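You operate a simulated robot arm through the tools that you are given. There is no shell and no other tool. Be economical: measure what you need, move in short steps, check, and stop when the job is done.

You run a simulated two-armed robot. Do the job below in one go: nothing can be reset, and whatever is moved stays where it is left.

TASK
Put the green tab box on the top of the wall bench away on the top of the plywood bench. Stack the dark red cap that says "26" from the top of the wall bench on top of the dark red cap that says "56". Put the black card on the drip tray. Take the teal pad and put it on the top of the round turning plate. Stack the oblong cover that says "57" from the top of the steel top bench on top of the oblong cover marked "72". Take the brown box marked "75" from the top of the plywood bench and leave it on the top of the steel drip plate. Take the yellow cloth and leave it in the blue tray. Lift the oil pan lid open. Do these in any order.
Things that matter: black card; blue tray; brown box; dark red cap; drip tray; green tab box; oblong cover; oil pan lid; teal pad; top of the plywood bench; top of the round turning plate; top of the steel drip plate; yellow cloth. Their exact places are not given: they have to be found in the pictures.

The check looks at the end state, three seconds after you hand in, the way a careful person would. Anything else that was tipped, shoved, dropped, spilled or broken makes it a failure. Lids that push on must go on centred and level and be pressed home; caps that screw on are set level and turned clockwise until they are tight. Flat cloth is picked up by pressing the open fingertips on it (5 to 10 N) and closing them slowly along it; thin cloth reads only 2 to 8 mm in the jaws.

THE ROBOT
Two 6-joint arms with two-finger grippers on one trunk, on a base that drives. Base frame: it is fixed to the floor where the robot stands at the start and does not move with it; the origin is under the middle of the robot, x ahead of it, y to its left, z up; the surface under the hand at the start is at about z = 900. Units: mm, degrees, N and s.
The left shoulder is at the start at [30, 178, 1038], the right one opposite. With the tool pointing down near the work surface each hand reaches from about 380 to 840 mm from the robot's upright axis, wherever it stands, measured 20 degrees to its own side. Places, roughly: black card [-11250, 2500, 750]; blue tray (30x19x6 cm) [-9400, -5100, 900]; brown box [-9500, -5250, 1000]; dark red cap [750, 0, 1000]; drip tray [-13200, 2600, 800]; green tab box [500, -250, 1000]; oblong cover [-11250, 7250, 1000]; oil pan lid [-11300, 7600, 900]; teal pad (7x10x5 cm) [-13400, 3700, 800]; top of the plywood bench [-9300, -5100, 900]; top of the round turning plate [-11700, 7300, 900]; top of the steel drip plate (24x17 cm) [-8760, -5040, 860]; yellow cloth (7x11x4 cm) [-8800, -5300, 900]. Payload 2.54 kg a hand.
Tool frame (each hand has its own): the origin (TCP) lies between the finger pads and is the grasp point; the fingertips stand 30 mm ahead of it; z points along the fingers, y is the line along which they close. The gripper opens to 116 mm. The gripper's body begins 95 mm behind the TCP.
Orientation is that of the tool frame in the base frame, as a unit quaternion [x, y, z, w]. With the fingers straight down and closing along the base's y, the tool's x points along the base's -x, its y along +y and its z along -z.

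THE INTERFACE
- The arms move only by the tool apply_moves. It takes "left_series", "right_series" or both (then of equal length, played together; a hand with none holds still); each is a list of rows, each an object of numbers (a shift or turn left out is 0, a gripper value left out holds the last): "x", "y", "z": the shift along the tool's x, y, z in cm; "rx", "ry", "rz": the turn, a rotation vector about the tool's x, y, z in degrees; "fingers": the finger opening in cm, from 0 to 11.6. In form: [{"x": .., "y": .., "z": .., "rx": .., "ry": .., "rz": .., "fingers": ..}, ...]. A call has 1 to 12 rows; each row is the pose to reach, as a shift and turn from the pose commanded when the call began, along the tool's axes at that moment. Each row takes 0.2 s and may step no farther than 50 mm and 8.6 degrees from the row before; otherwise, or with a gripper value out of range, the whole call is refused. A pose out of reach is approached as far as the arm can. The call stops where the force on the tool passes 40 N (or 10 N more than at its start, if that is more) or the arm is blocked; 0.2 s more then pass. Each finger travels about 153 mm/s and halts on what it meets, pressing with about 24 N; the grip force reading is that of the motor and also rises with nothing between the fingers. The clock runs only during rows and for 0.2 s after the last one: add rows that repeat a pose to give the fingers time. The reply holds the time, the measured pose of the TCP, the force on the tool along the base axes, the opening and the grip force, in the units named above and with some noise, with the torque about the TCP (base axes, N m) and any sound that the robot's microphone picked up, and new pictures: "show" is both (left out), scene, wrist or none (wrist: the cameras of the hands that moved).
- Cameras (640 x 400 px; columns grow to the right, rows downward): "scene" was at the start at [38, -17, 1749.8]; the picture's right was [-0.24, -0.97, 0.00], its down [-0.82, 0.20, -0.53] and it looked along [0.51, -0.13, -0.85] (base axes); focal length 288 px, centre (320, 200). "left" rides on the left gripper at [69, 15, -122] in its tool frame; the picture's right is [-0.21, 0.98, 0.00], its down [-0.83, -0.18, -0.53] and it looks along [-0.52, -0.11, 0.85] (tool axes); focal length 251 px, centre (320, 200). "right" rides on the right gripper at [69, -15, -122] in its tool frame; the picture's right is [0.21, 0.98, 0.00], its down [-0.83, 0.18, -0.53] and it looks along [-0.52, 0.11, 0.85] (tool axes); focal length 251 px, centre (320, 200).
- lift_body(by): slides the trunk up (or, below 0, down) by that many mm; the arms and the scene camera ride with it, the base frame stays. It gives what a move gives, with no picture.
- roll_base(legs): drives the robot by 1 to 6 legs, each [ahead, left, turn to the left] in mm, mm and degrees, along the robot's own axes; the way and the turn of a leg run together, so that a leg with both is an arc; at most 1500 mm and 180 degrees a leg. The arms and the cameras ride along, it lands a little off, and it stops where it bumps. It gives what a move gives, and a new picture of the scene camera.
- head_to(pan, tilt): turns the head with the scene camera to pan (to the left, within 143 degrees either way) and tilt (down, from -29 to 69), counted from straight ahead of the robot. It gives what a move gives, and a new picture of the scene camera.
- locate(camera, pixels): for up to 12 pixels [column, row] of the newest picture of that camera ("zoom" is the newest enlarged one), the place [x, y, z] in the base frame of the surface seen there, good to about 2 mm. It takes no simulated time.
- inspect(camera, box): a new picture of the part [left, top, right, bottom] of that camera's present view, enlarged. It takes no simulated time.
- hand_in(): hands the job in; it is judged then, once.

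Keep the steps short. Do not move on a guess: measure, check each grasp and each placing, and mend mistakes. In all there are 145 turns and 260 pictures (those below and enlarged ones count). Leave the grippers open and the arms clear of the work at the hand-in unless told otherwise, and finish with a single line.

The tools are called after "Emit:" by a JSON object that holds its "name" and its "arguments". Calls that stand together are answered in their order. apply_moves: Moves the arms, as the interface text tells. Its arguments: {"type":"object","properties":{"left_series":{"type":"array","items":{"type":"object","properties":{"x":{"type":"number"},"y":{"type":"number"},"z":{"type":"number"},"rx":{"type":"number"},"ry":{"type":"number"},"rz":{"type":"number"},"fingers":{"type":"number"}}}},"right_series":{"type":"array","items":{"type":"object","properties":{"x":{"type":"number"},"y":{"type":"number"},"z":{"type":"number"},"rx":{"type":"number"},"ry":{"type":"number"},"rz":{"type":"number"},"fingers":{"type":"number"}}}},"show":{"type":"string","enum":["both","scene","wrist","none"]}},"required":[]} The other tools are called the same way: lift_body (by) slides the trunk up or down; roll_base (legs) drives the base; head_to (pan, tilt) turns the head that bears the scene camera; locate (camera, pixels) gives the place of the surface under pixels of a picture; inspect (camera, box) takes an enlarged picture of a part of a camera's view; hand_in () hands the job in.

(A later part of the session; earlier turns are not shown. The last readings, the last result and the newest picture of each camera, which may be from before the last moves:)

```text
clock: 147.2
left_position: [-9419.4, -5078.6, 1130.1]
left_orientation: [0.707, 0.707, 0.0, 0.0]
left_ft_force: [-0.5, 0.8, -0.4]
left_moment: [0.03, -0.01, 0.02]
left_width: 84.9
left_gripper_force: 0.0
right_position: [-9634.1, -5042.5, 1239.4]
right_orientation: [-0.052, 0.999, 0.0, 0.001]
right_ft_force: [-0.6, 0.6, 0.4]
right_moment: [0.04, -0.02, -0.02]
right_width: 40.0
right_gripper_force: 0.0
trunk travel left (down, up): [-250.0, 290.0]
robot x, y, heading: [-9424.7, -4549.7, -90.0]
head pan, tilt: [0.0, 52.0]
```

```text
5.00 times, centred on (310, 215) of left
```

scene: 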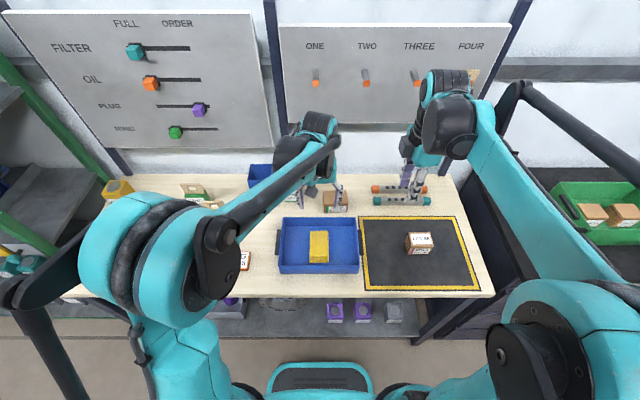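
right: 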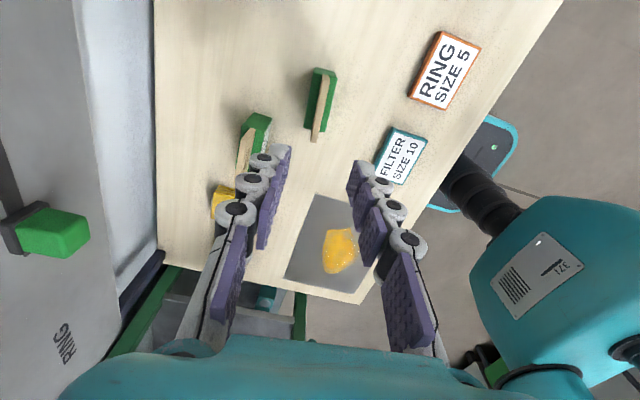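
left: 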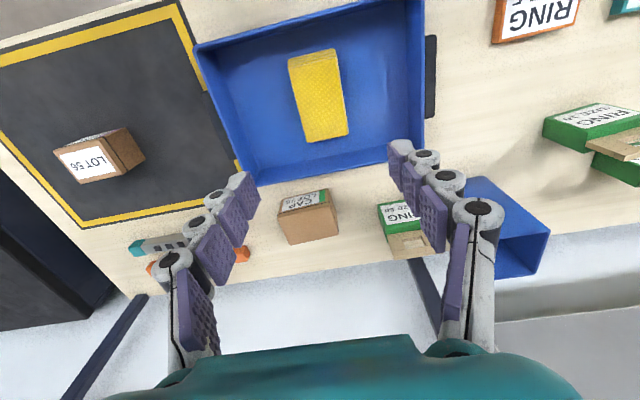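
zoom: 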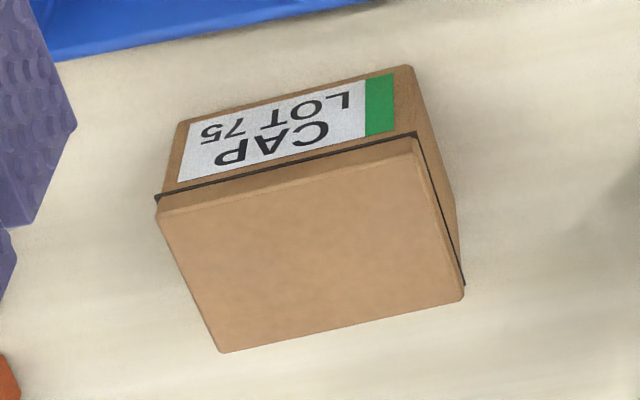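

Emit:
{"name": "locate", "arguments": {"camera": "left", "pixels": [[380, 210], [385, 228], [247, 253], [238, 258], [395, 250], [280, 235], [338, 225]]}}

Emit:
{"name": "apply_moves", "arguments": {"left_series": [{"x": -3, "y": -1, "fingers": 10.6}, {"x": -6, "y": -2, "z": 2}, {"x": -9, "y": -3, "z": 3, "rz": -1}, {"x": -12, "y": -4, "z": 4, "rz": -2}, {"x": -15.2, "y": -5, "z": 6, "rz": -3.2}, {"x": -18.2, "y": -6.06, "z": 9, "rz": -3.2}, {"x": -18.2, "y": -6.06, "z": 11, "rz": -3.2}, {"x": -18.2, "y": -6.06, "z": 11, "rz": -3.2}], "show": "wrist"}}

```text
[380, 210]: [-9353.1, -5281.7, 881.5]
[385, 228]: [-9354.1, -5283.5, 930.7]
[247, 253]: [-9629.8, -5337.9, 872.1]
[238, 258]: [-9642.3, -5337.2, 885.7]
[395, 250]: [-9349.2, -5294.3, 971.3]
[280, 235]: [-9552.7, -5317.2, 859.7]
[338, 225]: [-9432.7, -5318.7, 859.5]
```

```text
clock: 149.0
left_position: [-9481.6, -5262.1, 1018.8]
left_orientation: [0.686, 0.727, -0.001, 0.001]
left_ft_force: [0.3, -0.2, 0.1]
left_moment: [0.04, 0.03, 0.04]
left_width: 105.9
left_gripper_force: 0.1
right_position: [-9633.6, -5042.2, 1238.8]
right_orientation: [-0.052, 0.999, 0.0, 0.0]
right_ft_force: [-0.2, -0.2, -0.7]
right_moment: [-0.01, 0.0, -0.01]
right_width: 40.1
right_gripper_force: 0.0
trunk travel left (down, up): [-250.0, 290.0]
robot x, y, heading: [-9420.6, -4549.4, -90.0]
head pan, tilt: [0.0, 52.0]
```

left: 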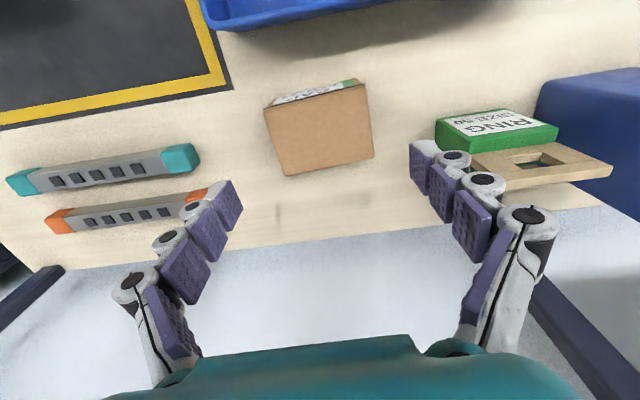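

Clearances are fine. Descend to z≈897 and close.

Emit:
{"name": "apply_moves", "arguments": {"left_series": [{"z": 4}, {"z": 8}, {"z": 11}, {"z": 12.1}, {"z": 12.1, "fingers": 9}, {"z": 12.1, "fingers": 8}, {"z": 12.1, "fingers": 6}, {"z": 12.1, "fingers": 0}, {"z": 12.1}], "show": "wrist"}}

```text
clock: 151.0
left_position: [-9479.6, -5261.1, 898.6]
left_orientation: [0.687, 0.727, -0.001, -0.001]
left_ft_force: [-0.1, -0.7, 2.6]
left_moment: [-0.02, 0.1, 0.03]
left_width: 89.2
left_gripper_force: 23.8
right_position: [-9634.1, -5040.6, 1238.8]
right_orientation: [-0.052, 0.999, 0.001, 0.0]
right_ft_force: [0.7, -0.1, 0.1]
right_moment: [-0.01, 0.0, 0.01]
right_width: 39.9
right_gripper_force: 0.0
trunk travel left (down, up): [-250.0, 290.0]
robot x, y, heading: [-9422.8, -4545.6, -90.0]
head pan, tilt: [0.0, 52.0]
```

left: 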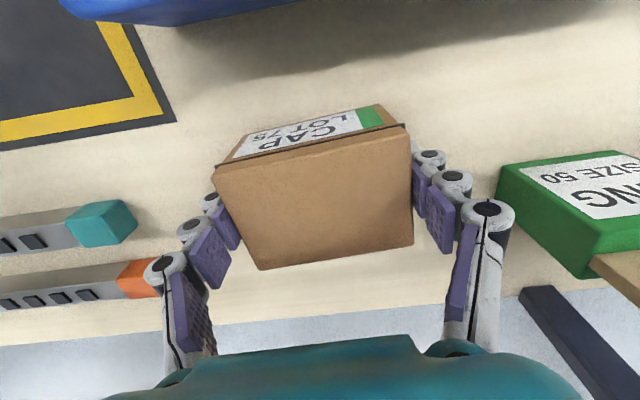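

Gripped at 89 mm. Test lift.

Emit:
{"name": "apply_moves", "arguments": {"left_series": [{"z": -0.4}, {"z": -1}, {"z": -2}, {"z": -4}, {"z": -8}, {"z": -12}, {"z": -16}, {"z": -20}, {"z": -20}], "show": "wrist"}}

```text
clock: 153.0
left_position: [-9481.6, -5262.3, 1098.4]
left_orientation: [0.687, 0.726, -0.001, 0.0]
left_ft_force: [0.2, 0.0, -1.8]
left_moment: [0.03, -0.01, 0.01]
left_width: 89.3
left_gripper_force: 24.0
right_position: [-9633.8, -5040.9, 1239.9]
right_orientation: [-0.053, 0.999, 0.0, 0.0]
right_ft_force: [0.3, -0.6, 0.5]
right_moment: [0.02, 0.0, 0.01]
right_width: 40.0
right_gripper_force: 0.1
trunk travel left (down, up): [-250.0, 290.0]
robot x, y, heading: [-9421.9, -4546.6, -90.0]
head pan, tilt: [0.0, 52.0]
```

left: 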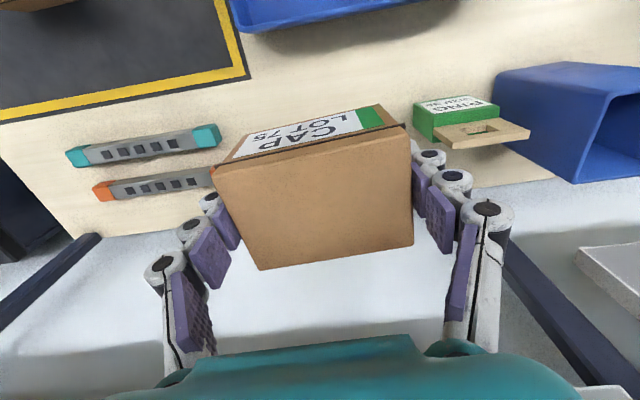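

Held. Retract over the front part of the bench, then roll left 600 to the drip plate.

Emit:
{"name": "apply_moves", "arguments": {"left_series": [{"x": 4}, {"x": 8}, {"x": 12}, {"x": 16}, {"x": 20}, {"x": 20}], "show": "none"}}

Emit:
{"name": "roll_base", "arguments": {"legs": [[0, 660, 0]]}}

Emit:
{"name": "inspect", "arguments": {"camera": "scene", "box": [240, 170, 400, 300]}}

```text
clock: 154.4
left_position: [-9492.7, -5061.7, 1099.3]
left_orientation: [0.687, 0.726, -0.001, 0.0]
left_ft_force: [0.4, -0.6, -2.1]
left_moment: [0.05, -0.06, -0.02]
left_width: 89.5
left_gripper_force: 23.9
right_position: [-9634.7, -5042.3, 1239.0]
right_orientation: [-0.053, 0.999, 0.001, 0.0]
right_ft_force: [0.0, -0.6, -0.2]
right_moment: [0.02, 0.02, 0.03]
right_width: 39.9
right_gripper_force: 0.1
trunk travel left (down, up): [-250.0, 290.0]
robot x, y, heading: [-9426.5, -4549.7, -89.9]
head pan, tilt: [0.0, 52.0]
```

```text
clock: 158.0
left_position: [-8836.7, -5062.0, 1098.9]
left_orientation: [0.688, 0.726, 0.0, 0.0]
left_ft_force: [-0.3, -0.8, -2.2]
left_moment: [0.05, 0.0, 0.02]
left_width: 89.4
left_gripper_force: 24.3
right_position: [-8978.9, -5042.5, 1240.2]
right_orientation: [-0.05, 0.999, 0.0, 0.0]
right_ft_force: [-0.6, 0.3, 0.0]
right_moment: [-0.01, 0.02, 0.0]
right_width: 39.8
right_gripper_force: 0.0
trunk travel left (down, up): [-250.0, 290.0]
robot x, y, heading: [-8767.7, -4550.8, -90.2]
head pan, tilt: [0.0, 52.0]
```

scene: 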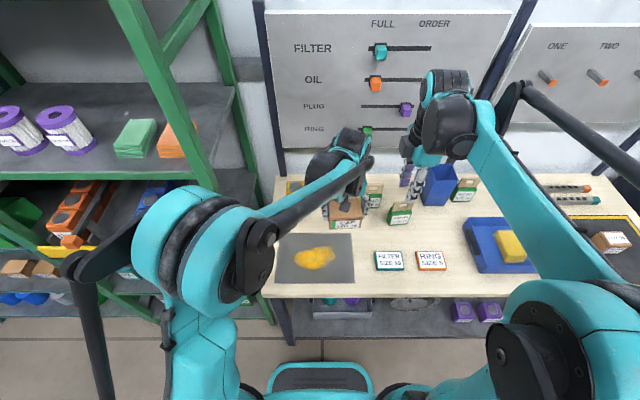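

```text
3.08 times, centred on (320, 235) of scene
```

zoom: 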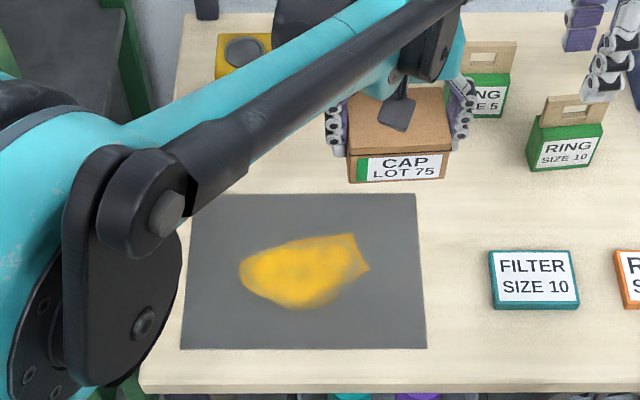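

Emit:
{"name": "locate", "arguments": {"camera": "zoom", "pixels": [[240, 270], [368, 268], [352, 235], [300, 308], [290, 240], [196, 198], [414, 198], [424, 344], [184, 346], [360, 285]]}}

```text
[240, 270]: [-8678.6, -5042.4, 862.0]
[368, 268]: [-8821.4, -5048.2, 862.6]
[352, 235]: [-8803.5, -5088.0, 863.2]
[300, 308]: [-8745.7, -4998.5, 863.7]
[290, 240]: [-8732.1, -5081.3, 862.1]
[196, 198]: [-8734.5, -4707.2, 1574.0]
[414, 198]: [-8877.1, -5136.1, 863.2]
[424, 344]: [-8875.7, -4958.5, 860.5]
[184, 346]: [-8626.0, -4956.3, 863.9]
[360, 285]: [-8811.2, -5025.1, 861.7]
```

The patch covers the plate's middle; I'll set the box on the plate's clean front-right part, centre (-8828,-4993), squared to the plate. First to ~6 mm above.

Emit:
{"name": "apply_moves", "arguments": {"left_series": [{"x": 2.3, "y": 0.4, "z": 0, "rz": 1}, {"x": 4.6, "y": 0.8, "z": 0, "rz": 2}, {"x": 6.84, "y": 1.27, "z": 2, "rz": 3.3}, {"x": 6.84, "y": 1.27, "z": 6, "rz": 3.3}, {"x": 6.84, "y": 1.27, "z": 10, "rz": 3.3}, {"x": 6.84, "y": 1.27, "z": 14, "rz": 3.3}, {"x": 6.84, "y": 1.27, "z": 17, "rz": 3.3}, {"x": 6.84, "y": 1.27, "z": 19.2, "rz": 3.3}, {"x": 6.84, "y": 1.27, "z": 19.2, "rz": 3.3}], "show": "both"}}

```text
clock: 160.0
left_position: [-8827.7, -4993.1, 906.6]
left_orientation: [0.709, 0.705, -0.001, 0.0]
left_ft_force: [0.5, 1.3, -1.5]
left_moment: [0.01, 0.03, 0.0]
left_width: 89.1
left_gripper_force: 24.2
right_position: [-8979.0, -5041.3, 1239.8]
right_orientation: [-0.051, 0.999, 0.0, 0.0]
right_ft_force: [-0.5, 0.2, -0.1]
right_moment: [-0.03, 0.01, 0.0]
right_width: 40.3
right_gripper_force: 0.1
trunk travel left (down, up): [-250.0, 290.0]
robot x, y, heading: [-8765.3, -4545.8, -90.1]
head pan, tilt: [0.0, 52.0]
```

scene: 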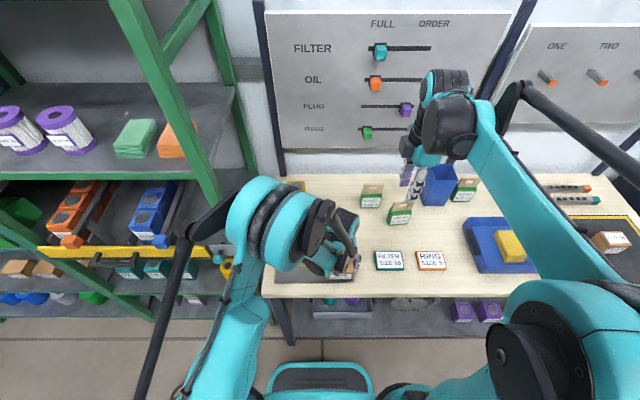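
left: 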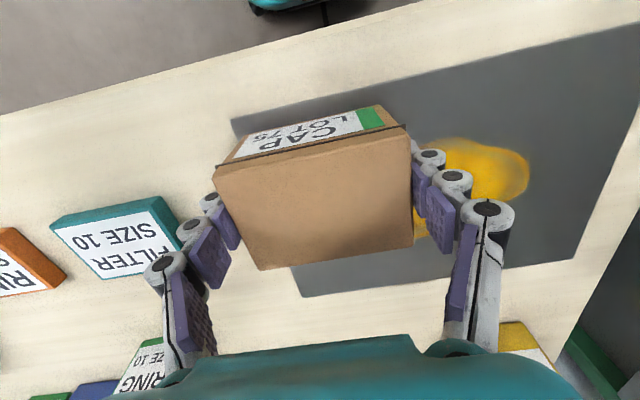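

Lower to contact with a 4 mm shift inward.

Emit:
{"name": "apply_moves", "arguments": {"left_series": [{"y": 0.4, "z": 0.2}, {"y": 0.4, "z": 0.4}, {"y": 0.4, "z": 0.5}, {"y": 0.4, "z": 0.6}, {"y": 0.4, "z": 0.65}, {"y": 0.4, "z": 0.65}], "show": "none"}}

```text
clock: 161.4
left_position: [-8823.8, -4993.3, 901.6]
left_orientation: [0.709, 0.706, 0.0, 0.0]
left_ft_force: [-0.1, -0.2, -2.0]
left_moment: [0.0, 0.0, -0.01]
left_width: 89.4
left_gripper_force: 23.7
right_position: [-8979.1, -5040.6, 1240.1]
right_orientation: [-0.051, 0.999, 0.0, -0.001]
right_ft_force: [-0.1, 0.7, 0.6]
right_moment: [0.03, 0.0, -0.02]
right_width: 40.2
right_gripper_force: 0.0
trunk travel left (down, up): [-250.0, 290.0]
robot x, y, heading: [-8766.0, -4550.8, -90.2]
head pan, tilt: [0.0, 52.0]
```

Emit:
{"name": "apply_moves", "arguments": {"left_series": [{"z": 0.08}, {"z": 0.16}, {"z": 0.24}], "show": "none"}}

```text
clock: 162.2
left_position: [-8823.4, -4993.5, 898.4]
left_orientation: [0.709, 0.706, -0.001, 0.001]
left_ft_force: [0.9, -3.9, 19.7]
left_moment: [-0.09, 0.03, 0.16]
left_width: 89.9
left_gripper_force: 23.7
right_position: [-8979.0, -5041.6, 1240.1]
right_orientation: [-0.051, 0.999, 0.0, 0.0]
right_ft_force: [-1.8, 0.0, -0.7]
right_moment: [0.02, 0.05, 0.0]
right_width: 40.1
right_gripper_force: 0.1
trunk travel left (down, up): [-250.0, 290.0]
robot x, y, heading: [-8765.4, -4551.4, -90.2]
head pan, tilt: [0.0, 52.0]
```

Contact. Release and rise.

Emit:
{"name": "apply_moves", "arguments": {"left_series": [{"z": -0.1, "fingers": 9.2}, {"z": -0.1, "fingers": 10}, {"z": -0.1, "fingers": 10.4}, {"z": -0.1, "fingers": 10.4}, {"z": -3}, {"z": -7}, {"z": -11}, {"z": -15}, {"z": -19}, {"z": -24}, {"z": -28}, {"z": -28}], "show": "both"}}

```text
clock: 164.8
left_position: [-8824.7, -4993.4, 1178.4]
left_orientation: [0.709, 0.705, 0.0, 0.0]
left_ft_force: [0.6, -0.5, 0.1]
left_moment: [-0.02, -0.01, 0.02]
left_width: 104.0
left_gripper_force: 0.1
right_position: [-8978.7, -5042.3, 1240.6]
right_orientation: [-0.05, 0.999, 0.0, 0.001]
right_ft_force: [-0.2, 0.6, -0.8]
right_moment: [-0.02, -0.02, 0.03]
right_width: 40.0
right_gripper_force: 0.0
trunk travel left (down, up): [-250.0, 290.0]
robot x, y, heading: [-8766.2, -4545.7, -90.2]
head pan, tilt: [0.0, 52.0]
```

scene: 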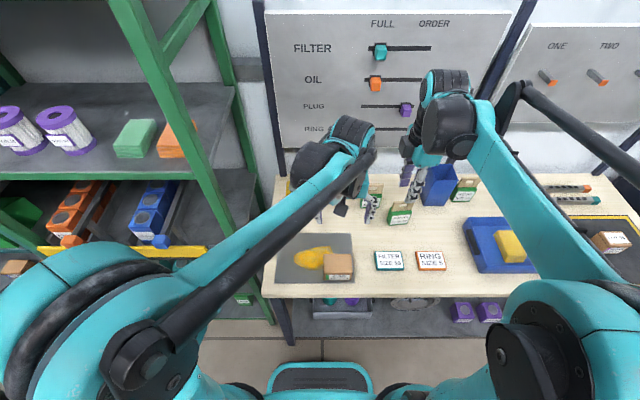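
left: 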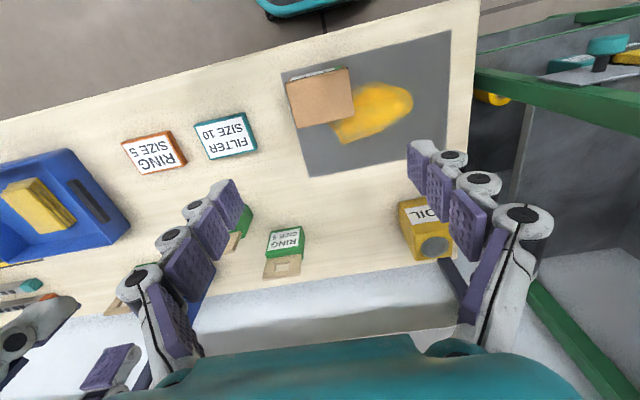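

Box stands on the plate. Work here is done. Tuck the left hand back, back off into the corridor and turn to look west for a way round the oven.

Emit:
{"name": "apply_moves", "arguments": {"left_series": [{"y": 4, "z": -2}, {"y": 8, "z": -4}, {"y": 12, "z": -6}, {"y": 16, "z": -8}, {"y": 18, "z": -9, "fingers": 11.6}, {"y": 18, "z": -9}], "right_series": [{"x": 2, "y": 2}, {"x": 2, "y": 4}, {"x": 2, "y": 6}, {"x": 2, "y": 8}, {"x": 2, "y": 10, "fingers": 11.6}, {"x": 2, "y": 10}], "show": "none"}}

Emit:
{"name": "roll_base", "arguments": {"legs": [[-900, 0, 0], [0, 0, -90]]}}

Emit:
{"name": "head_to", "arguments": {"pan": 0, "tilt": 8}}

Emit:
{"name": "inspect", "arguments": {"camera": "scene", "box": [220, 120, 400, 240]}}

```text
clock: 166.2
left_position: [-8644.7, -4995.5, 1269.0]
left_orientation: [0.709, 0.705, 0.0, 0.001]
left_ft_force: [0.4, -0.2, -0.6]
left_moment: [0.03, 0.02, -0.01]
left_width: 116.0
left_gripper_force: 0.0
right_position: [-9009.9, -4944.7, 1238.3]
right_orientation: [-0.051, 0.999, -0.001, -0.001]
right_ft_force: [0.0, -0.2, 0.5]
right_moment: [0.02, 0.02, -0.03]
right_width: 116.1
right_gripper_force: 0.0
trunk travel left (down, up): [-250.0, 290.0]
robot x, y, heading: [-8766.7, -4548.0, -90.1]
head pan, tilt: [0.0, 52.0]
```

```text
clock: 174.8
left_position: [-9207.8, -3759.1, 1268.2]
left_orientation: [1.0, -0.01, 0.0, 0.0]
left_ft_force: [-0.3, -0.3, 1.2]
left_moment: [0.0, -0.01, 0.03]
left_width: 116.0
left_gripper_force: 0.0
right_position: [-9152.1, -3396.7, 1239.2]
right_orientation: [0.676, 0.737, 0.0, 0.001]
right_ft_force: [0.3, -0.7, -0.1]
right_moment: [-0.01, -0.01, 0.0]
right_width: 116.2
right_gripper_force: 0.1
trunk travel left (down, up): [-250.0, 290.0]
robot x, y, heading: [-8762.5, -3645.3, 179.1]
head pan, tilt: [0.0, 52.0]
```

scene: 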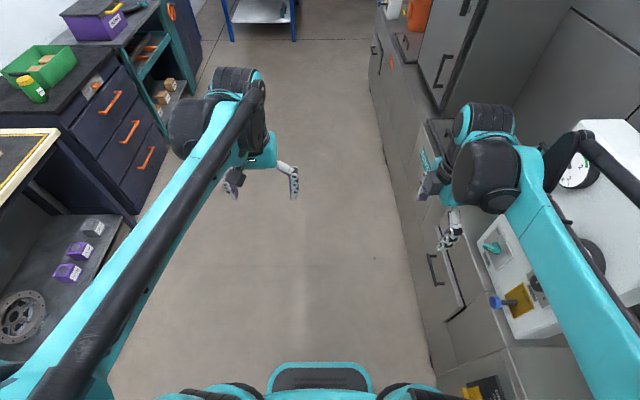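

```text
clock: 175.9
left_position: [-9207.8, -3759.8, 1268.7]
left_orientation: [1.0, -0.01, 0.0, 0.0]
left_ft_force: [0.4, -0.7, -0.4]
left_moment: [0.03, 0.03, -0.01]
left_width: 116.0
left_gripper_force: 0.1
right_position: [-9152.1, -3395.1, 1240.2]
right_orientation: [0.675, 0.737, 0.0, 0.0]
right_ft_force: [-0.2, 0.6, -0.3]
right_moment: [0.0, 0.02, 0.0]
right_width: 115.9
right_gripper_force: 0.1
trunk travel left (down, up): [-250.0, 290.0]
robot x, y, heading: [-8760.9, -3645.6, 178.7]
head pan, tilt: [0.0, 8.0]
```

scene: 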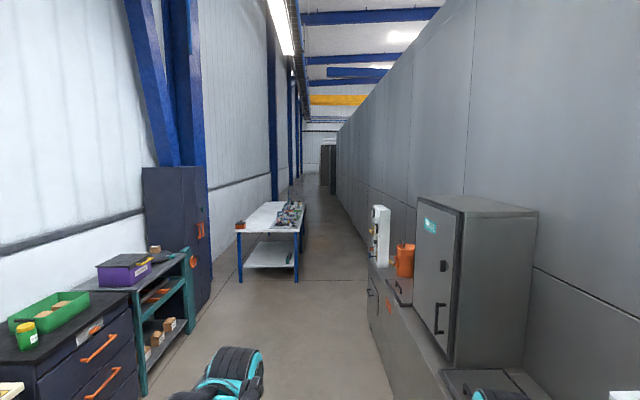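

```text
3.33 times, centred on (310, 180) of scene
```

zoom: 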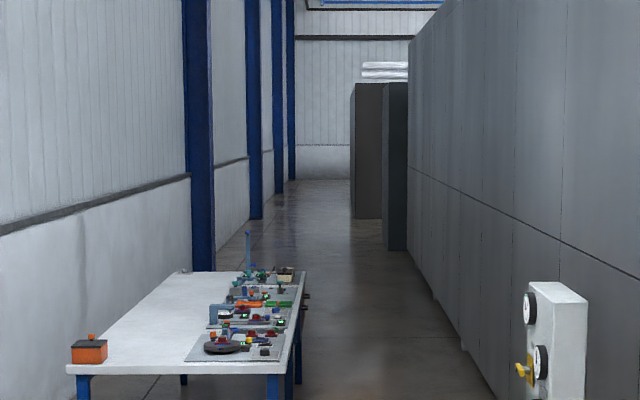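

Emit:
{"name": "locate", "arguments": {"camera": "zoom", "pixels": [[412, 240], [395, 248], [365, 218], [440, 300], [320, 185], [300, 330], [270, 395], [250, 215], [430, 150]]}}

```text
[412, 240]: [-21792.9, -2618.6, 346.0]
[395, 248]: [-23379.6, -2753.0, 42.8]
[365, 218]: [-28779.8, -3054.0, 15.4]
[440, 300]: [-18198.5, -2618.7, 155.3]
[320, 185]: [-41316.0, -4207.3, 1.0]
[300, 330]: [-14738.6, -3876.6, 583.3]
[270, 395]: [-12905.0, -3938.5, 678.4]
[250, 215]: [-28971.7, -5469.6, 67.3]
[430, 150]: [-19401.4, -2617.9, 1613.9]
```

The oven runs to x≈-22000, so I go back east the way I came (reversing along y≈-3630), then north past the strip.

Emit:
{"name": "roll_base", "arguments": {"legs": [[0, 0, 1.2], [-1500, 0, 0], [-1500, 0, 0], [-1000, 0, 0]]}}

```text
clock: 195.6
left_position: [-5189.5, -3731.9, 1270.3]
left_orientation: [1.0, 0.003, 0.0, 0.0]
left_ft_force: [0.0, -0.3, -0.2]
left_moment: [0.0, -0.01, -0.01]
left_width: 116.1
left_gripper_force: 0.0
right_position: [-5142.2, -3366.6, 1239.2]
right_orientation: [0.666, 0.746, -0.001, 0.0]
right_ft_force: [-0.2, 0.5, -0.4]
right_moment: [-0.01, 0.04, 0.01]
right_width: 116.0
right_gripper_force: 0.1
trunk travel left (down, up): [-250.0, 290.0]
robot x, y, heading: [-4748.6, -3605.0, -179.7]
head pan, tilt: [0.0, 8.0]
```

scene: 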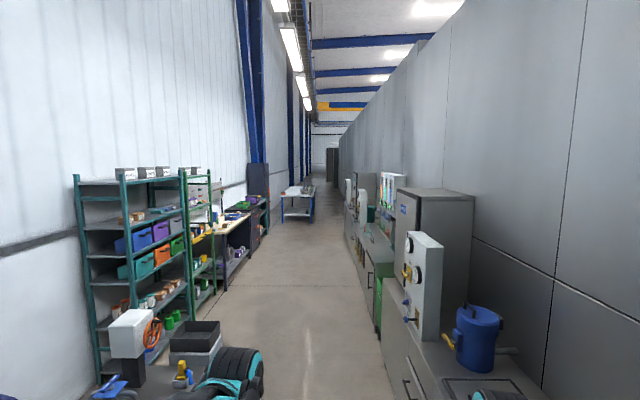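

Continue back 3550 to x≈-1200, then turn right to face +y.

Emit:
{"name": "roll_base", "arguments": {"legs": [[-1500, 0, 0], [-1500, 0, 0], [-550, 0, 0], [0, 0, -90.3]]}}

Emit:
{"name": "head_to", "arguments": {"pan": 20, "tilt": 12}}

```text
clock: 216.7
left_position: [-1298.2, -3169.7, 1268.5]
left_orientation: [-0.699, 0.715, 0.0, 0.0]
left_ft_force: [0.1, 0.4, -0.1]
left_moment: [-0.01, 0.02, 0.0]
left_width: 116.3
left_gripper_force: 0.0
right_position: [-933.9, -3226.2, 1239.3]
right_orientation: [0.999, 0.042, 0.0, 0.0]
right_ft_force: [-0.2, -0.2, 0.0]
right_moment: [-0.01, 0.01, 0.02]
right_width: 116.1
right_gripper_force: 0.1
trunk travel left (down, up): [-250.0, 290.0]
robot x, y, heading: [-1181.8, -3618.1, 89.2]
head pan, tilt: [0.0, 8.0]
```

scene: 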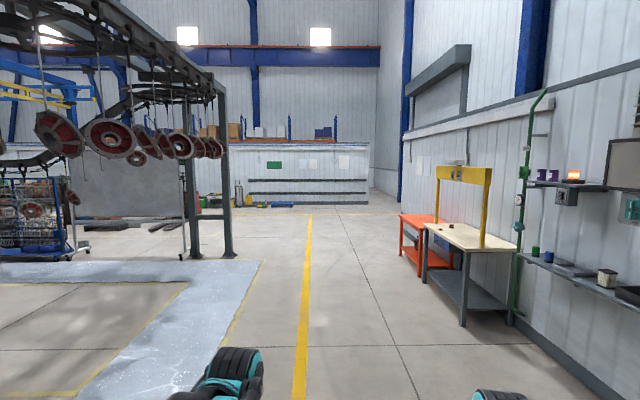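

```text
clock: 217.6
left_position: [-1298.1, -3169.3, 1267.4]
left_orientation: [-0.7, 0.714, 0.0, 0.0]
left_ft_force: [0.0, -0.1, 0.3]
left_moment: [0.01, 0.03, 0.01]
left_width: 116.0
left_gripper_force: 0.0
right_position: [-933.0, -3225.6, 1239.0]
right_orientation: [0.999, 0.042, 0.0, 0.0]
right_ft_force: [1.3, -0.8, 0.0]
right_moment: [0.02, 0.01, -0.01]
right_width: 116.0
right_gripper_force: 0.1
trunk travel left (down, up): [-250.0, 290.0]
robot x, y, heading: [-1182.0, -3618.6, 88.7]
head pan, tilt: [20.0, 12.0]
```

scene: 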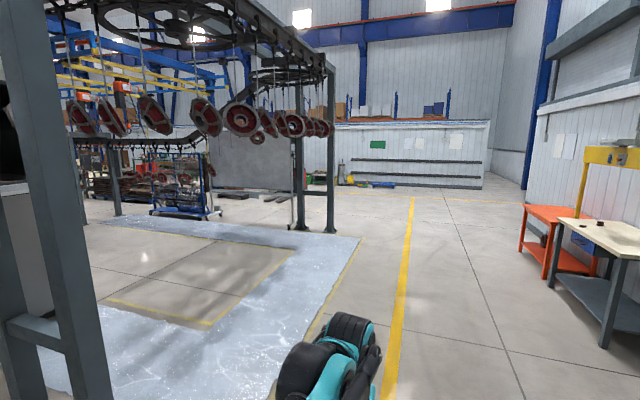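

Emit:
{"name": "locate", "arguments": {"camera": "scene", "pixels": [[362, 237], [330, 320], [285, 370], [330, 230], [300, 228], [205, 215], [290, 225], [250, 188], [235, 195], [312, 185], [410, 220], [405, 200]]}}

Emit:
{"name": "roll_base", "arguments": {"legs": [[1500, 0, 0], [1500, 0, 0], [1500, 0, 0]]}}

```text
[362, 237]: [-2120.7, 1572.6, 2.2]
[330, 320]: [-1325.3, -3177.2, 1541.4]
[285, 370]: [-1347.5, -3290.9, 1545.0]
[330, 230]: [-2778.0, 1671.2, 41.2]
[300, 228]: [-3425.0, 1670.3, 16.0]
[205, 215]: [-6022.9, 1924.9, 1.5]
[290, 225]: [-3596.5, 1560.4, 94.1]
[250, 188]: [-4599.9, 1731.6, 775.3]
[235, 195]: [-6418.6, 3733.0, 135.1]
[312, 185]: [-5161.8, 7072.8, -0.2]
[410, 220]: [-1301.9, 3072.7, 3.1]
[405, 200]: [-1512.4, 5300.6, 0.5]
```

```text
clock: 239.1
left_position: [-1188.8, 1349.6, 1267.6]
left_orientation: [-0.7, 0.714, 0.0, 0.0]
left_ft_force: [-0.4, -0.1, -0.2]
left_moment: [-0.01, 0.03, 0.02]
left_width: 115.9
left_gripper_force: 0.0
right_position: [-824.2, 1292.2, 1239.2]
right_orientation: [0.999, 0.043, -0.001, 0.001]
right_ft_force: [0.0, 0.1, -0.6]
right_moment: [-0.02, 0.0, 0.0]
right_width: 116.1
right_gripper_force: 0.1
trunk travel left (down, up): [-250.0, 290.0]
robot x, y, heading: [-1072.3, 903.4, 88.8]
head pan, tilt: [20.0, 12.0]
```

scene: 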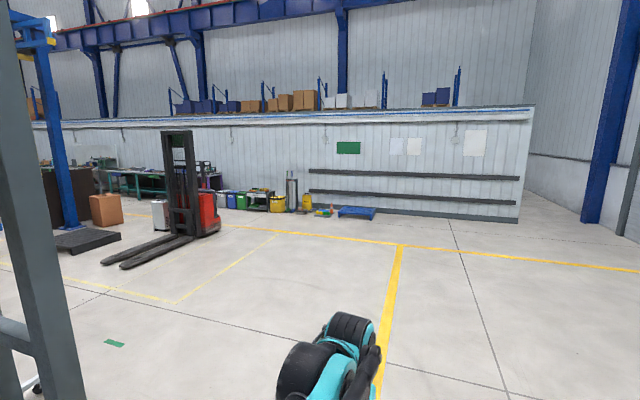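

Ahead 1800 more to y≈2700, then turn left to face −x and look.

Emit:
{"name": "roll_base", "arguments": {"legs": [[1000, 0, 0], [800, 0, 0], [0, 0, 91.2]]}}

Emit:
{"name": "head_to", "arguments": {"pan": 0, "tilt": 15}}

Emit:
{"name": "inspect", "arguments": {"camera": "scene", "box": [200, 80, 440, 230]}}

```text
clock: 252.0
left_position: [-1487.1, 2580.6, 1268.6]
left_orientation: [1.0, -0.005, 0.001, 0.0]
left_ft_force: [0.7, 0.3, -0.2]
left_moment: [-0.01, -0.04, -0.05]
left_width: 116.3
left_gripper_force: 0.1
right_position: [-1435.1, 2946.6, 1238.7]
right_orientation: [0.671, 0.741, 0.0, 0.0]
right_ft_force: [1.2, -0.1, 0.2]
right_moment: [0.01, -0.03, -0.02]
right_width: 116.0
right_gripper_force: 0.2
trunk travel left (down, up): [-250.0, 290.0]
robot x, y, heading: [-1043.2, 2702.3, 179.5]
head pan, tilt: [20.0, 12.0]
```

scene: 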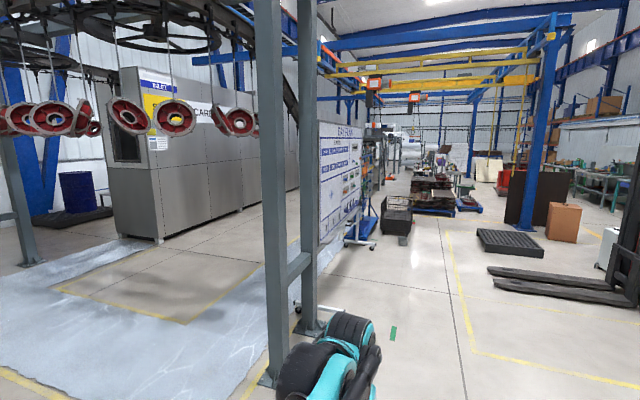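

```text
clock: 252.9
left_position: [-1486.1, 2581.4, 1269.2]
left_orientation: [1.0, -0.003, 0.0, 0.0]
left_ft_force: [0.9, -0.2, -0.6]
left_moment: [0.0, 0.0, -0.01]
left_width: 115.8
left_gripper_force: 0.1
right_position: [-1433.7, 2945.4, 1239.1]
right_orientation: [0.672, 0.741, 0.0, 0.0]
right_ft_force: [-0.2, 0.6, -0.6]
right_moment: [0.02, -0.04, -0.01]
right_width: 115.7
right_gripper_force: 0.0
trunk travel left (down, up): [-250.0, 290.0]
robot x, y, heading: [-1042.8, 2702.6, 179.4]
head pan, tilt: [0.0, 15.0]
```

scene: 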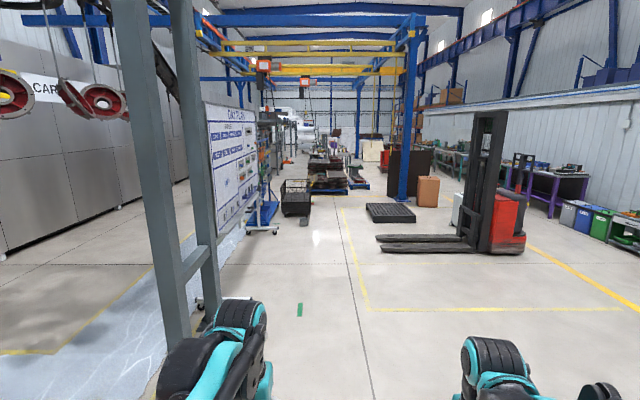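

```text
2.67 times, centred on (320, 155) of scene
```

zoom: 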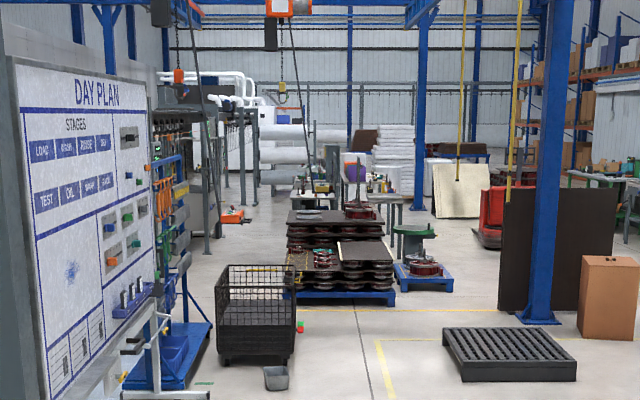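

Emit:
{"name": "locate", "arguments": {"camera": "scene", "pixels": [[305, 222], [285, 213], [310, 205], [370, 218], [413, 218], [330, 192], [368, 188], [345, 185], [405, 200], [280, 232], [265, 235], [380, 245]]}}

Emit:
{"name": "locate", "arguments": {"camera": "zoom", "pixels": [[295, 305], [395, 298], [450, 285], [398, 235], [230, 215], [300, 190], [385, 190], [340, 185], [460, 215], [410, 230], [245, 205], [235, 218]]}}

```text
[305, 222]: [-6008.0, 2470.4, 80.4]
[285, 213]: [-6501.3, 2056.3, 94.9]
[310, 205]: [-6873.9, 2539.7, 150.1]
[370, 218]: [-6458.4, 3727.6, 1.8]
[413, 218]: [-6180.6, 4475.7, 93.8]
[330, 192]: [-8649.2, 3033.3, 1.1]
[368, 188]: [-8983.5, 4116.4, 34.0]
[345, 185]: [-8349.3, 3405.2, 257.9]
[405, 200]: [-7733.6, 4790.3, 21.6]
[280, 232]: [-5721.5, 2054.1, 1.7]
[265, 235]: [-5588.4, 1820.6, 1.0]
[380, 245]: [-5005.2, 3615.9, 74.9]
```

```text
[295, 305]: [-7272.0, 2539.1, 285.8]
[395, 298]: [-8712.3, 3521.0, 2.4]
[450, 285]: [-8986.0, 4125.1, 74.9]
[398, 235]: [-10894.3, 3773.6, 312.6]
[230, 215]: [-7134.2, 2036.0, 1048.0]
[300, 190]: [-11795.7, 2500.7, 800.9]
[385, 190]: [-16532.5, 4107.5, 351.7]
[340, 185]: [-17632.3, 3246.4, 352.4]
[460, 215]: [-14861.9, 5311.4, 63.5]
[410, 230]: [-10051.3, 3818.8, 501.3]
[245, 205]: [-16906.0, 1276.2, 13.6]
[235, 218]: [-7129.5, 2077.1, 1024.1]
```

Obstacles: mesh cart (y≤2540, x −6500…−7270), floor pallet (y≥3727), fork tips (-5005,3616), pallet stack at x≤-8350. I'll steer along y≈3050 between them to x≈-6700.

Emit:
{"name": "roll_base", "arguments": {"legs": [[0, 0, -3.4], [1500, 0, 0], [1500, 0, 0], [1500, 0, 0], [500, 0, 0], [500, 0, 4]]}}

Emit:
{"name": "inspect", "arguments": {"camera": "scene", "box": [160, 100, 480, 300]}}

```text
clock: 280.0
left_position: [-6998.7, 2968.1, 1269.2]
left_orientation: [1.0, -0.007, 0.0, 0.0]
left_ft_force: [-0.5, 0.2, -0.1]
left_moment: [0.0, -0.03, -0.03]
left_width: 116.1
left_gripper_force: 0.0
right_position: [-6944.8, 3333.8, 1240.1]
right_orientation: [0.673, 0.739, 0.001, 0.0]
right_ft_force: [1.0, -0.5, -0.7]
right_moment: [0.0, -0.01, 0.02]
right_width: 115.9
right_gripper_force: 0.1
trunk travel left (down, up): [-250.0, 290.0]
robot x, y, heading: [-6548.3, 3084.5, 179.3]
head pan, tilt: [0.0, 15.0]
```

scene: 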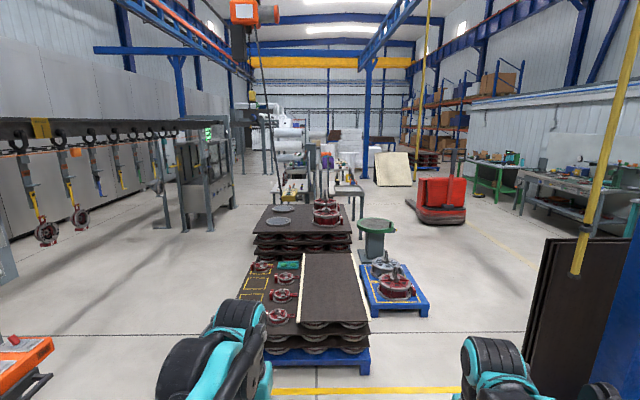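

```text
2.00 times, centred on (320, 200) of scene
```

zoom: 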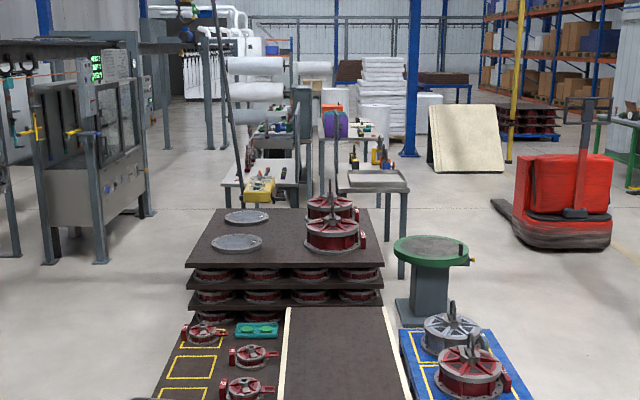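

Emit:
{"name": "locate", "arguments": {"camera": "zoom", "pixels": [[190, 260], [380, 265], [400, 270], [225, 182], [290, 182], [375, 185], [260, 185], [430, 330], [150, 210], [100, 262], [240, 130], [345, 130]]}}

Emit:
{"name": "locate", "arguments": {"camera": "scene", "pixels": [[272, 372], [370, 372], [430, 310], [365, 310], [578, 268], [270, 200], [255, 250], [345, 240], [400, 250], [235, 205], [440, 222], [360, 210]]}}

```text
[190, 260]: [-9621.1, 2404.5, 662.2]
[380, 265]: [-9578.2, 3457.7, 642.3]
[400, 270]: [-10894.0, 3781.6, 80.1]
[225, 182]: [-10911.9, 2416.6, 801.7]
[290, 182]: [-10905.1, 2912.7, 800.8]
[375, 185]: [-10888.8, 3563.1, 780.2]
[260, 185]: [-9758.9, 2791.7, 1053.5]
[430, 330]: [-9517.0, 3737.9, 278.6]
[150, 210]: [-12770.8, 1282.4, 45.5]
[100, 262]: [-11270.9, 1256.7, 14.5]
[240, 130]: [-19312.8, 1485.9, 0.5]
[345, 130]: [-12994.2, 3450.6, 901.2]
```

```text
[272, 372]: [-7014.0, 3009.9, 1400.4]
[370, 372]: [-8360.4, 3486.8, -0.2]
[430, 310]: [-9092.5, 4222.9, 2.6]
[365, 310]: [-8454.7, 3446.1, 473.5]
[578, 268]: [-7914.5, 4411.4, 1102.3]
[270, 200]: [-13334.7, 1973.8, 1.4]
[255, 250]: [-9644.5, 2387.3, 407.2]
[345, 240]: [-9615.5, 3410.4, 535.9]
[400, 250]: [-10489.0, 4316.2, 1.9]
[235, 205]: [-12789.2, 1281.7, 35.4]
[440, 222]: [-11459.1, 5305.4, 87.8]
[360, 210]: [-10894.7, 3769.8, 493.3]
```

Emit:
{"name": "locate", "arguments": {"camera": "scene", "pixels": [[80, 217], [47, 230], [165, 222], [125, 175], [20, 345], [185, 228], [100, 190], [50, 385], [212, 215], [150, 200]]}}

Emit:
{"name": "head_to", "arguments": {"pan": 35, "tilt": 25}}

```text
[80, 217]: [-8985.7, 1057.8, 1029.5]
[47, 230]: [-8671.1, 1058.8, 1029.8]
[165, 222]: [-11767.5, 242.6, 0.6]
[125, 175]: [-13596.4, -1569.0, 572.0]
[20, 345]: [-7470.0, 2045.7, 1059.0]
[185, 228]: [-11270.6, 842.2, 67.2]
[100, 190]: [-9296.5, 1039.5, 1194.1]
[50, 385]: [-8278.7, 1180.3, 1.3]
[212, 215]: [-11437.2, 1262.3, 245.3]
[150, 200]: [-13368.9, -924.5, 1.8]
```

```text
clock: 281.0
left_position: [-6999.4, 2969.6, 1269.4]
left_orientation: [1.0, -0.007, 0.0, 0.0]
left_ft_force: [-0.1, 0.1, -0.6]
left_moment: [0.02, -0.04, -0.01]
left_width: 116.1
left_gripper_force: 0.0
right_position: [-6944.1, 3333.1, 1240.0]
right_orientation: [0.673, 0.739, 0.0, 0.001]
right_ft_force: [0.9, 0.1, -0.5]
right_moment: [-0.01, -0.02, -0.03]
right_width: 116.2
right_gripper_force: 0.1
trunk travel left (down, up): [-250.0, 290.0]
robot x, y, heading: [-6553.2, 3086.6, 179.3]
head pan, tilt: [35.0, 25.0]
```

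scene: 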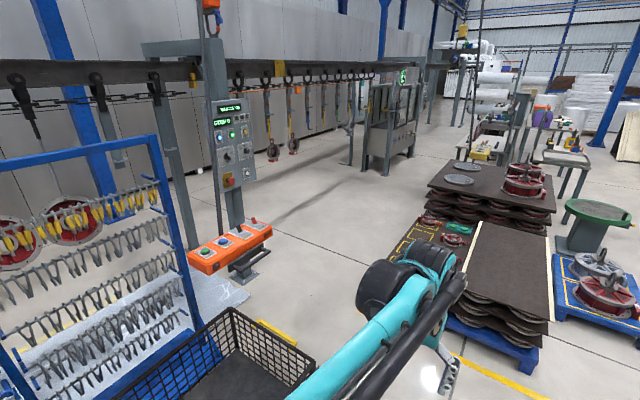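

Emit:
{"name": "locate", "arguments": {"camera": "scene", "pixels": [[270, 230], [190, 262], [245, 278], [238, 225], [430, 250], [400, 255], [440, 200], [428, 192], [450, 325], [315, 355], [230, 315], [272, 158]]}}

```text
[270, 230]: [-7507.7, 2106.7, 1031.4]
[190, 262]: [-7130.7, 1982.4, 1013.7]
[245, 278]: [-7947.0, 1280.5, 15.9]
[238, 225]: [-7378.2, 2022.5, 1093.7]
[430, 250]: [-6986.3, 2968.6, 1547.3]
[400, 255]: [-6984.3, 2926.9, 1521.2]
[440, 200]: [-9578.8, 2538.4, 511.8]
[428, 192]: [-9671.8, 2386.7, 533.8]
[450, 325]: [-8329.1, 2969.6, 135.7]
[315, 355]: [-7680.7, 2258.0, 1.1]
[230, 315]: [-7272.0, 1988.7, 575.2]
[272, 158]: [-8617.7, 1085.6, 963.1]
```

There's an orange hanging console (x −7130…−7510, y≈1980–2110, z≈1050). I'll pass between it and the stack: ahead to x≈-7950, then sidestep left to y≈1830.

Emit:
{"name": "roll_base", "arguments": {"legs": [[1400, 0, 0.7]]}}

Emit:
{"name": "head_to", "arguments": {"pan": 90, "tilt": 40}}

```text
clock: 287.9
left_position: [-8393.6, 2971.8, 1268.1]
left_orientation: [1.0, -0.001, 0.001, 0.0]
left_ft_force: [-0.3, 0.7, 0.8]
left_moment: [0.02, 0.02, 0.0]
left_width: 115.9
left_gripper_force: 0.0
right_position: [-8344.7, 3337.0, 1238.7]
right_orientation: [0.669, 0.744, 0.0, 0.0]
right_ft_force: [-0.3, 0.0, -0.3]
right_moment: [0.01, -0.01, 0.01]
right_width: 115.9
right_gripper_force: 0.0
trunk travel left (down, up): [-250.0, 290.0]
robot x, y, heading: [-7946.9, 3092.8, -180.1]
head pan, tilt: [35.0, 25.0]
```

scene: 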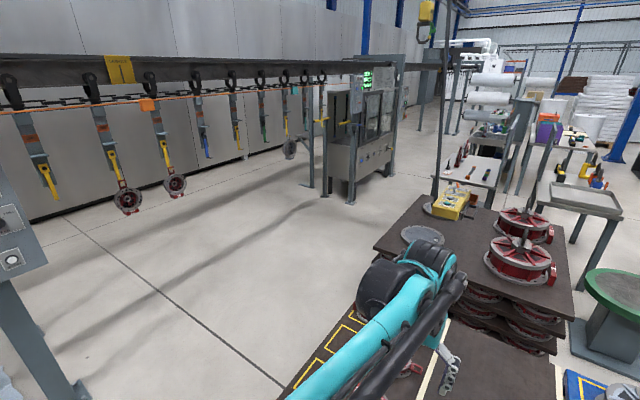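

```text
clock: 289.2
left_position: [-8393.3, 2971.5, 1269.1]
left_orientation: [1.0, -0.001, 0.0, 0.0]
left_ft_force: [0.5, 0.1, 0.4]
left_moment: [0.0, 0.02, -0.01]
left_width: 116.1
left_gripper_force: 0.1
right_position: [-8343.9, 3336.7, 1239.5]
right_orientation: [0.669, 0.743, 0.0, -0.001]
right_ft_force: [0.3, -0.4, -0.1]
right_moment: [-0.02, 0.0, -0.02]
right_width: 116.1
right_gripper_force: 0.0
trunk travel left (down, up): [-250.0, 290.0]
robot x, y, heading: [-7950.5, 3093.9, -179.6]
head pan, tilt: [90.0, 40.0]
```

scene: 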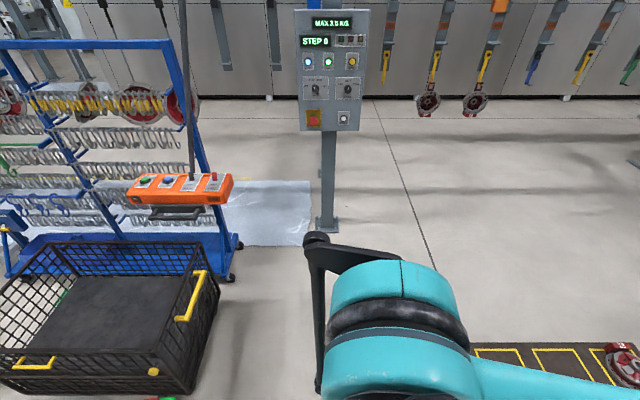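

Emit:
{"name": "locate", "arguments": {"camera": "scene", "pixels": [[328, 228], [330, 115], [235, 185], [238, 245], [215, 290], [480, 345], [340, 60], [440, 100]]}}

```text
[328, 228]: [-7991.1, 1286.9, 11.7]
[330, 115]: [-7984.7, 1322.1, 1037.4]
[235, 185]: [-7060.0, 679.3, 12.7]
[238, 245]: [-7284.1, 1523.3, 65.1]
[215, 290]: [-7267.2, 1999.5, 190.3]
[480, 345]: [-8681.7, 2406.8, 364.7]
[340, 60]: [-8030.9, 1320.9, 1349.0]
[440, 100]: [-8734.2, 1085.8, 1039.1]
```

Panel post face at y≈1322, stack edge y≈2400. Sidestep left 1180 to y≈1915.

Emit:
{"name": "roll_base", "arguments": {"legs": [[0, 1180, 0]]}}

Emit:
{"name": "head_to", "arguments": {"pan": -15, "tilt": 22}}

```text
clock: 295.2
left_position: [-8392.9, 1787.4, 1269.5]
left_orientation: [1.0, -0.001, 0.0, 0.001]
left_ft_force: [-0.1, 0.1, 0.0]
left_moment: [0.0, -0.03, 0.0]
left_width: 115.9
left_gripper_force: 0.0
right_position: [-8342.7, 2152.4, 1238.6]
right_orientation: [0.668, 0.744, 0.0, -0.001]
right_ft_force: [-0.3, -0.3, 0.6]
right_moment: [0.01, -0.04, 0.0]
right_width: 116.0
right_gripper_force: 0.0
trunk travel left (down, up): [-250.0, 290.0]
robot x, y, heading: [-7945.7, 1910.0, -180.0]
head pan, tilt: [90.0, 40.0]
```

scene: 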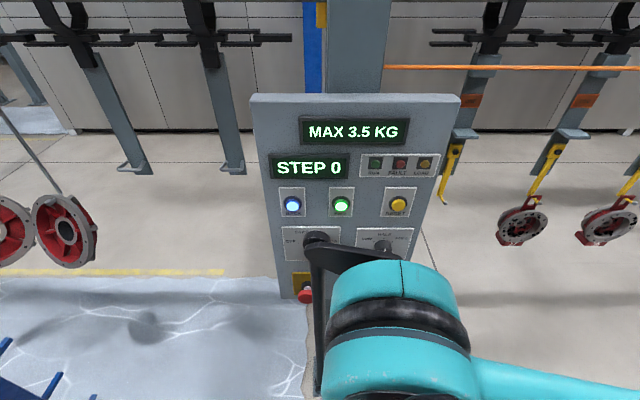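

```text
clock: 297.0
left_position: [-8393.0, 1786.6, 1269.0]
left_orientation: [1.0, 0.0, 0.0, 0.0]
left_ft_force: [-0.5, -0.1, -0.1]
left_moment: [-0.02, -0.02, 0.03]
left_width: 115.9
left_gripper_force: 0.1
right_position: [-8343.1, 2151.7, 1239.4]
right_orientation: [0.669, 0.744, -0.001, 0.0]
right_ft_force: [-0.4, 0.9, -0.3]
right_moment: [0.03, 0.0, 0.03]
right_width: 116.0
right_gripper_force: 0.0
trunk travel left (down, up): [-250.0, 290.0]
robot x, y, heading: [-7945.3, 1912.4, -179.7]
head pan, tilt: [-15.0, 22.0]
```

scene: 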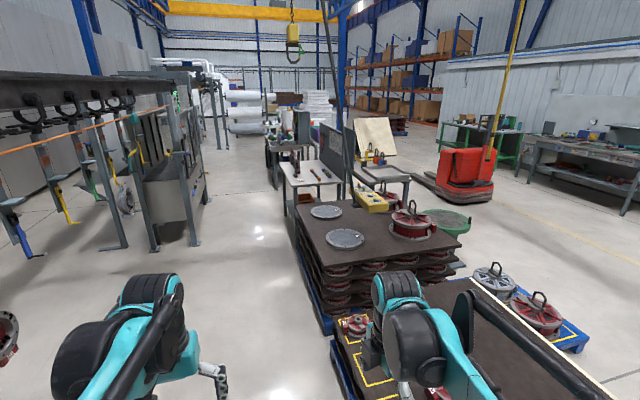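

Aisle is clear ahead. Drive 3000 to x≈-10950.

Emit:
{"name": "roll_base", "arguments": {"legs": [[1500, 0, 0], [1500, 0, 0]]}}

Emit:
{"name": "head_to", "arguments": {"pan": -60, "tilt": 35}}

```text
clock: 311.5
left_position: [-11396.3, 1768.3, 1269.1]
left_orientation: [1.0, 0.004, 0.0, 0.0]
left_ft_force: [-0.3, 0.1, -0.9]
left_moment: [-0.02, -0.02, 0.01]
left_width: 115.8
left_gripper_force: 0.2
right_position: [-11350.2, 2133.2, 1239.7]
right_orientation: [0.666, 0.746, 0.0, 0.001]
right_ft_force: [-0.6, -0.3, -0.2]
right_moment: [0.01, 0.0, 0.0]
right_width: 115.9
right_gripper_force: 0.1
trunk travel left (down, up): [-250.0, 290.0]
robot x, y, heading: [-10950.6, 1895.3, -179.0]
head pan, tilt: [-15.0, 22.0]
```

scene: 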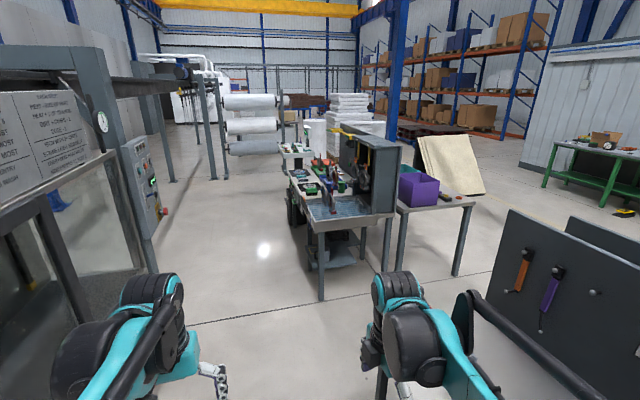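

```text
clock: 312.6
left_position: [-11396.3, 1767.3, 1269.7]
left_orientation: [1.0, 0.004, 0.0, 0.0]
left_ft_force: [-0.9, -0.7, -0.6]
left_moment: [0.01, 0.01, -0.02]
left_width: 115.8
left_gripper_force: 0.1
right_position: [-11350.2, 2132.2, 1239.3]
right_orientation: [0.666, 0.746, -0.001, 0.0]
right_ft_force: [-0.3, 0.0, -1.2]
right_moment: [0.0, -0.03, -0.03]
right_width: 115.9
right_gripper_force: 0.0
trunk travel left (down, up): [-250.0, 290.0]
robot x, y, heading: [-10950.1, 1897.1, -179.4]
head pan, tilt: [-60.0, 35.0]
```

scene: 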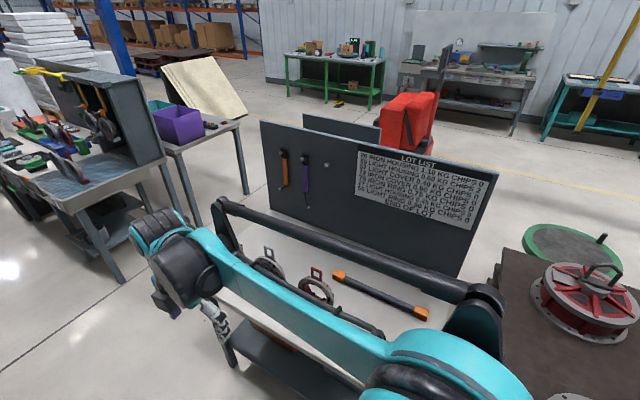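

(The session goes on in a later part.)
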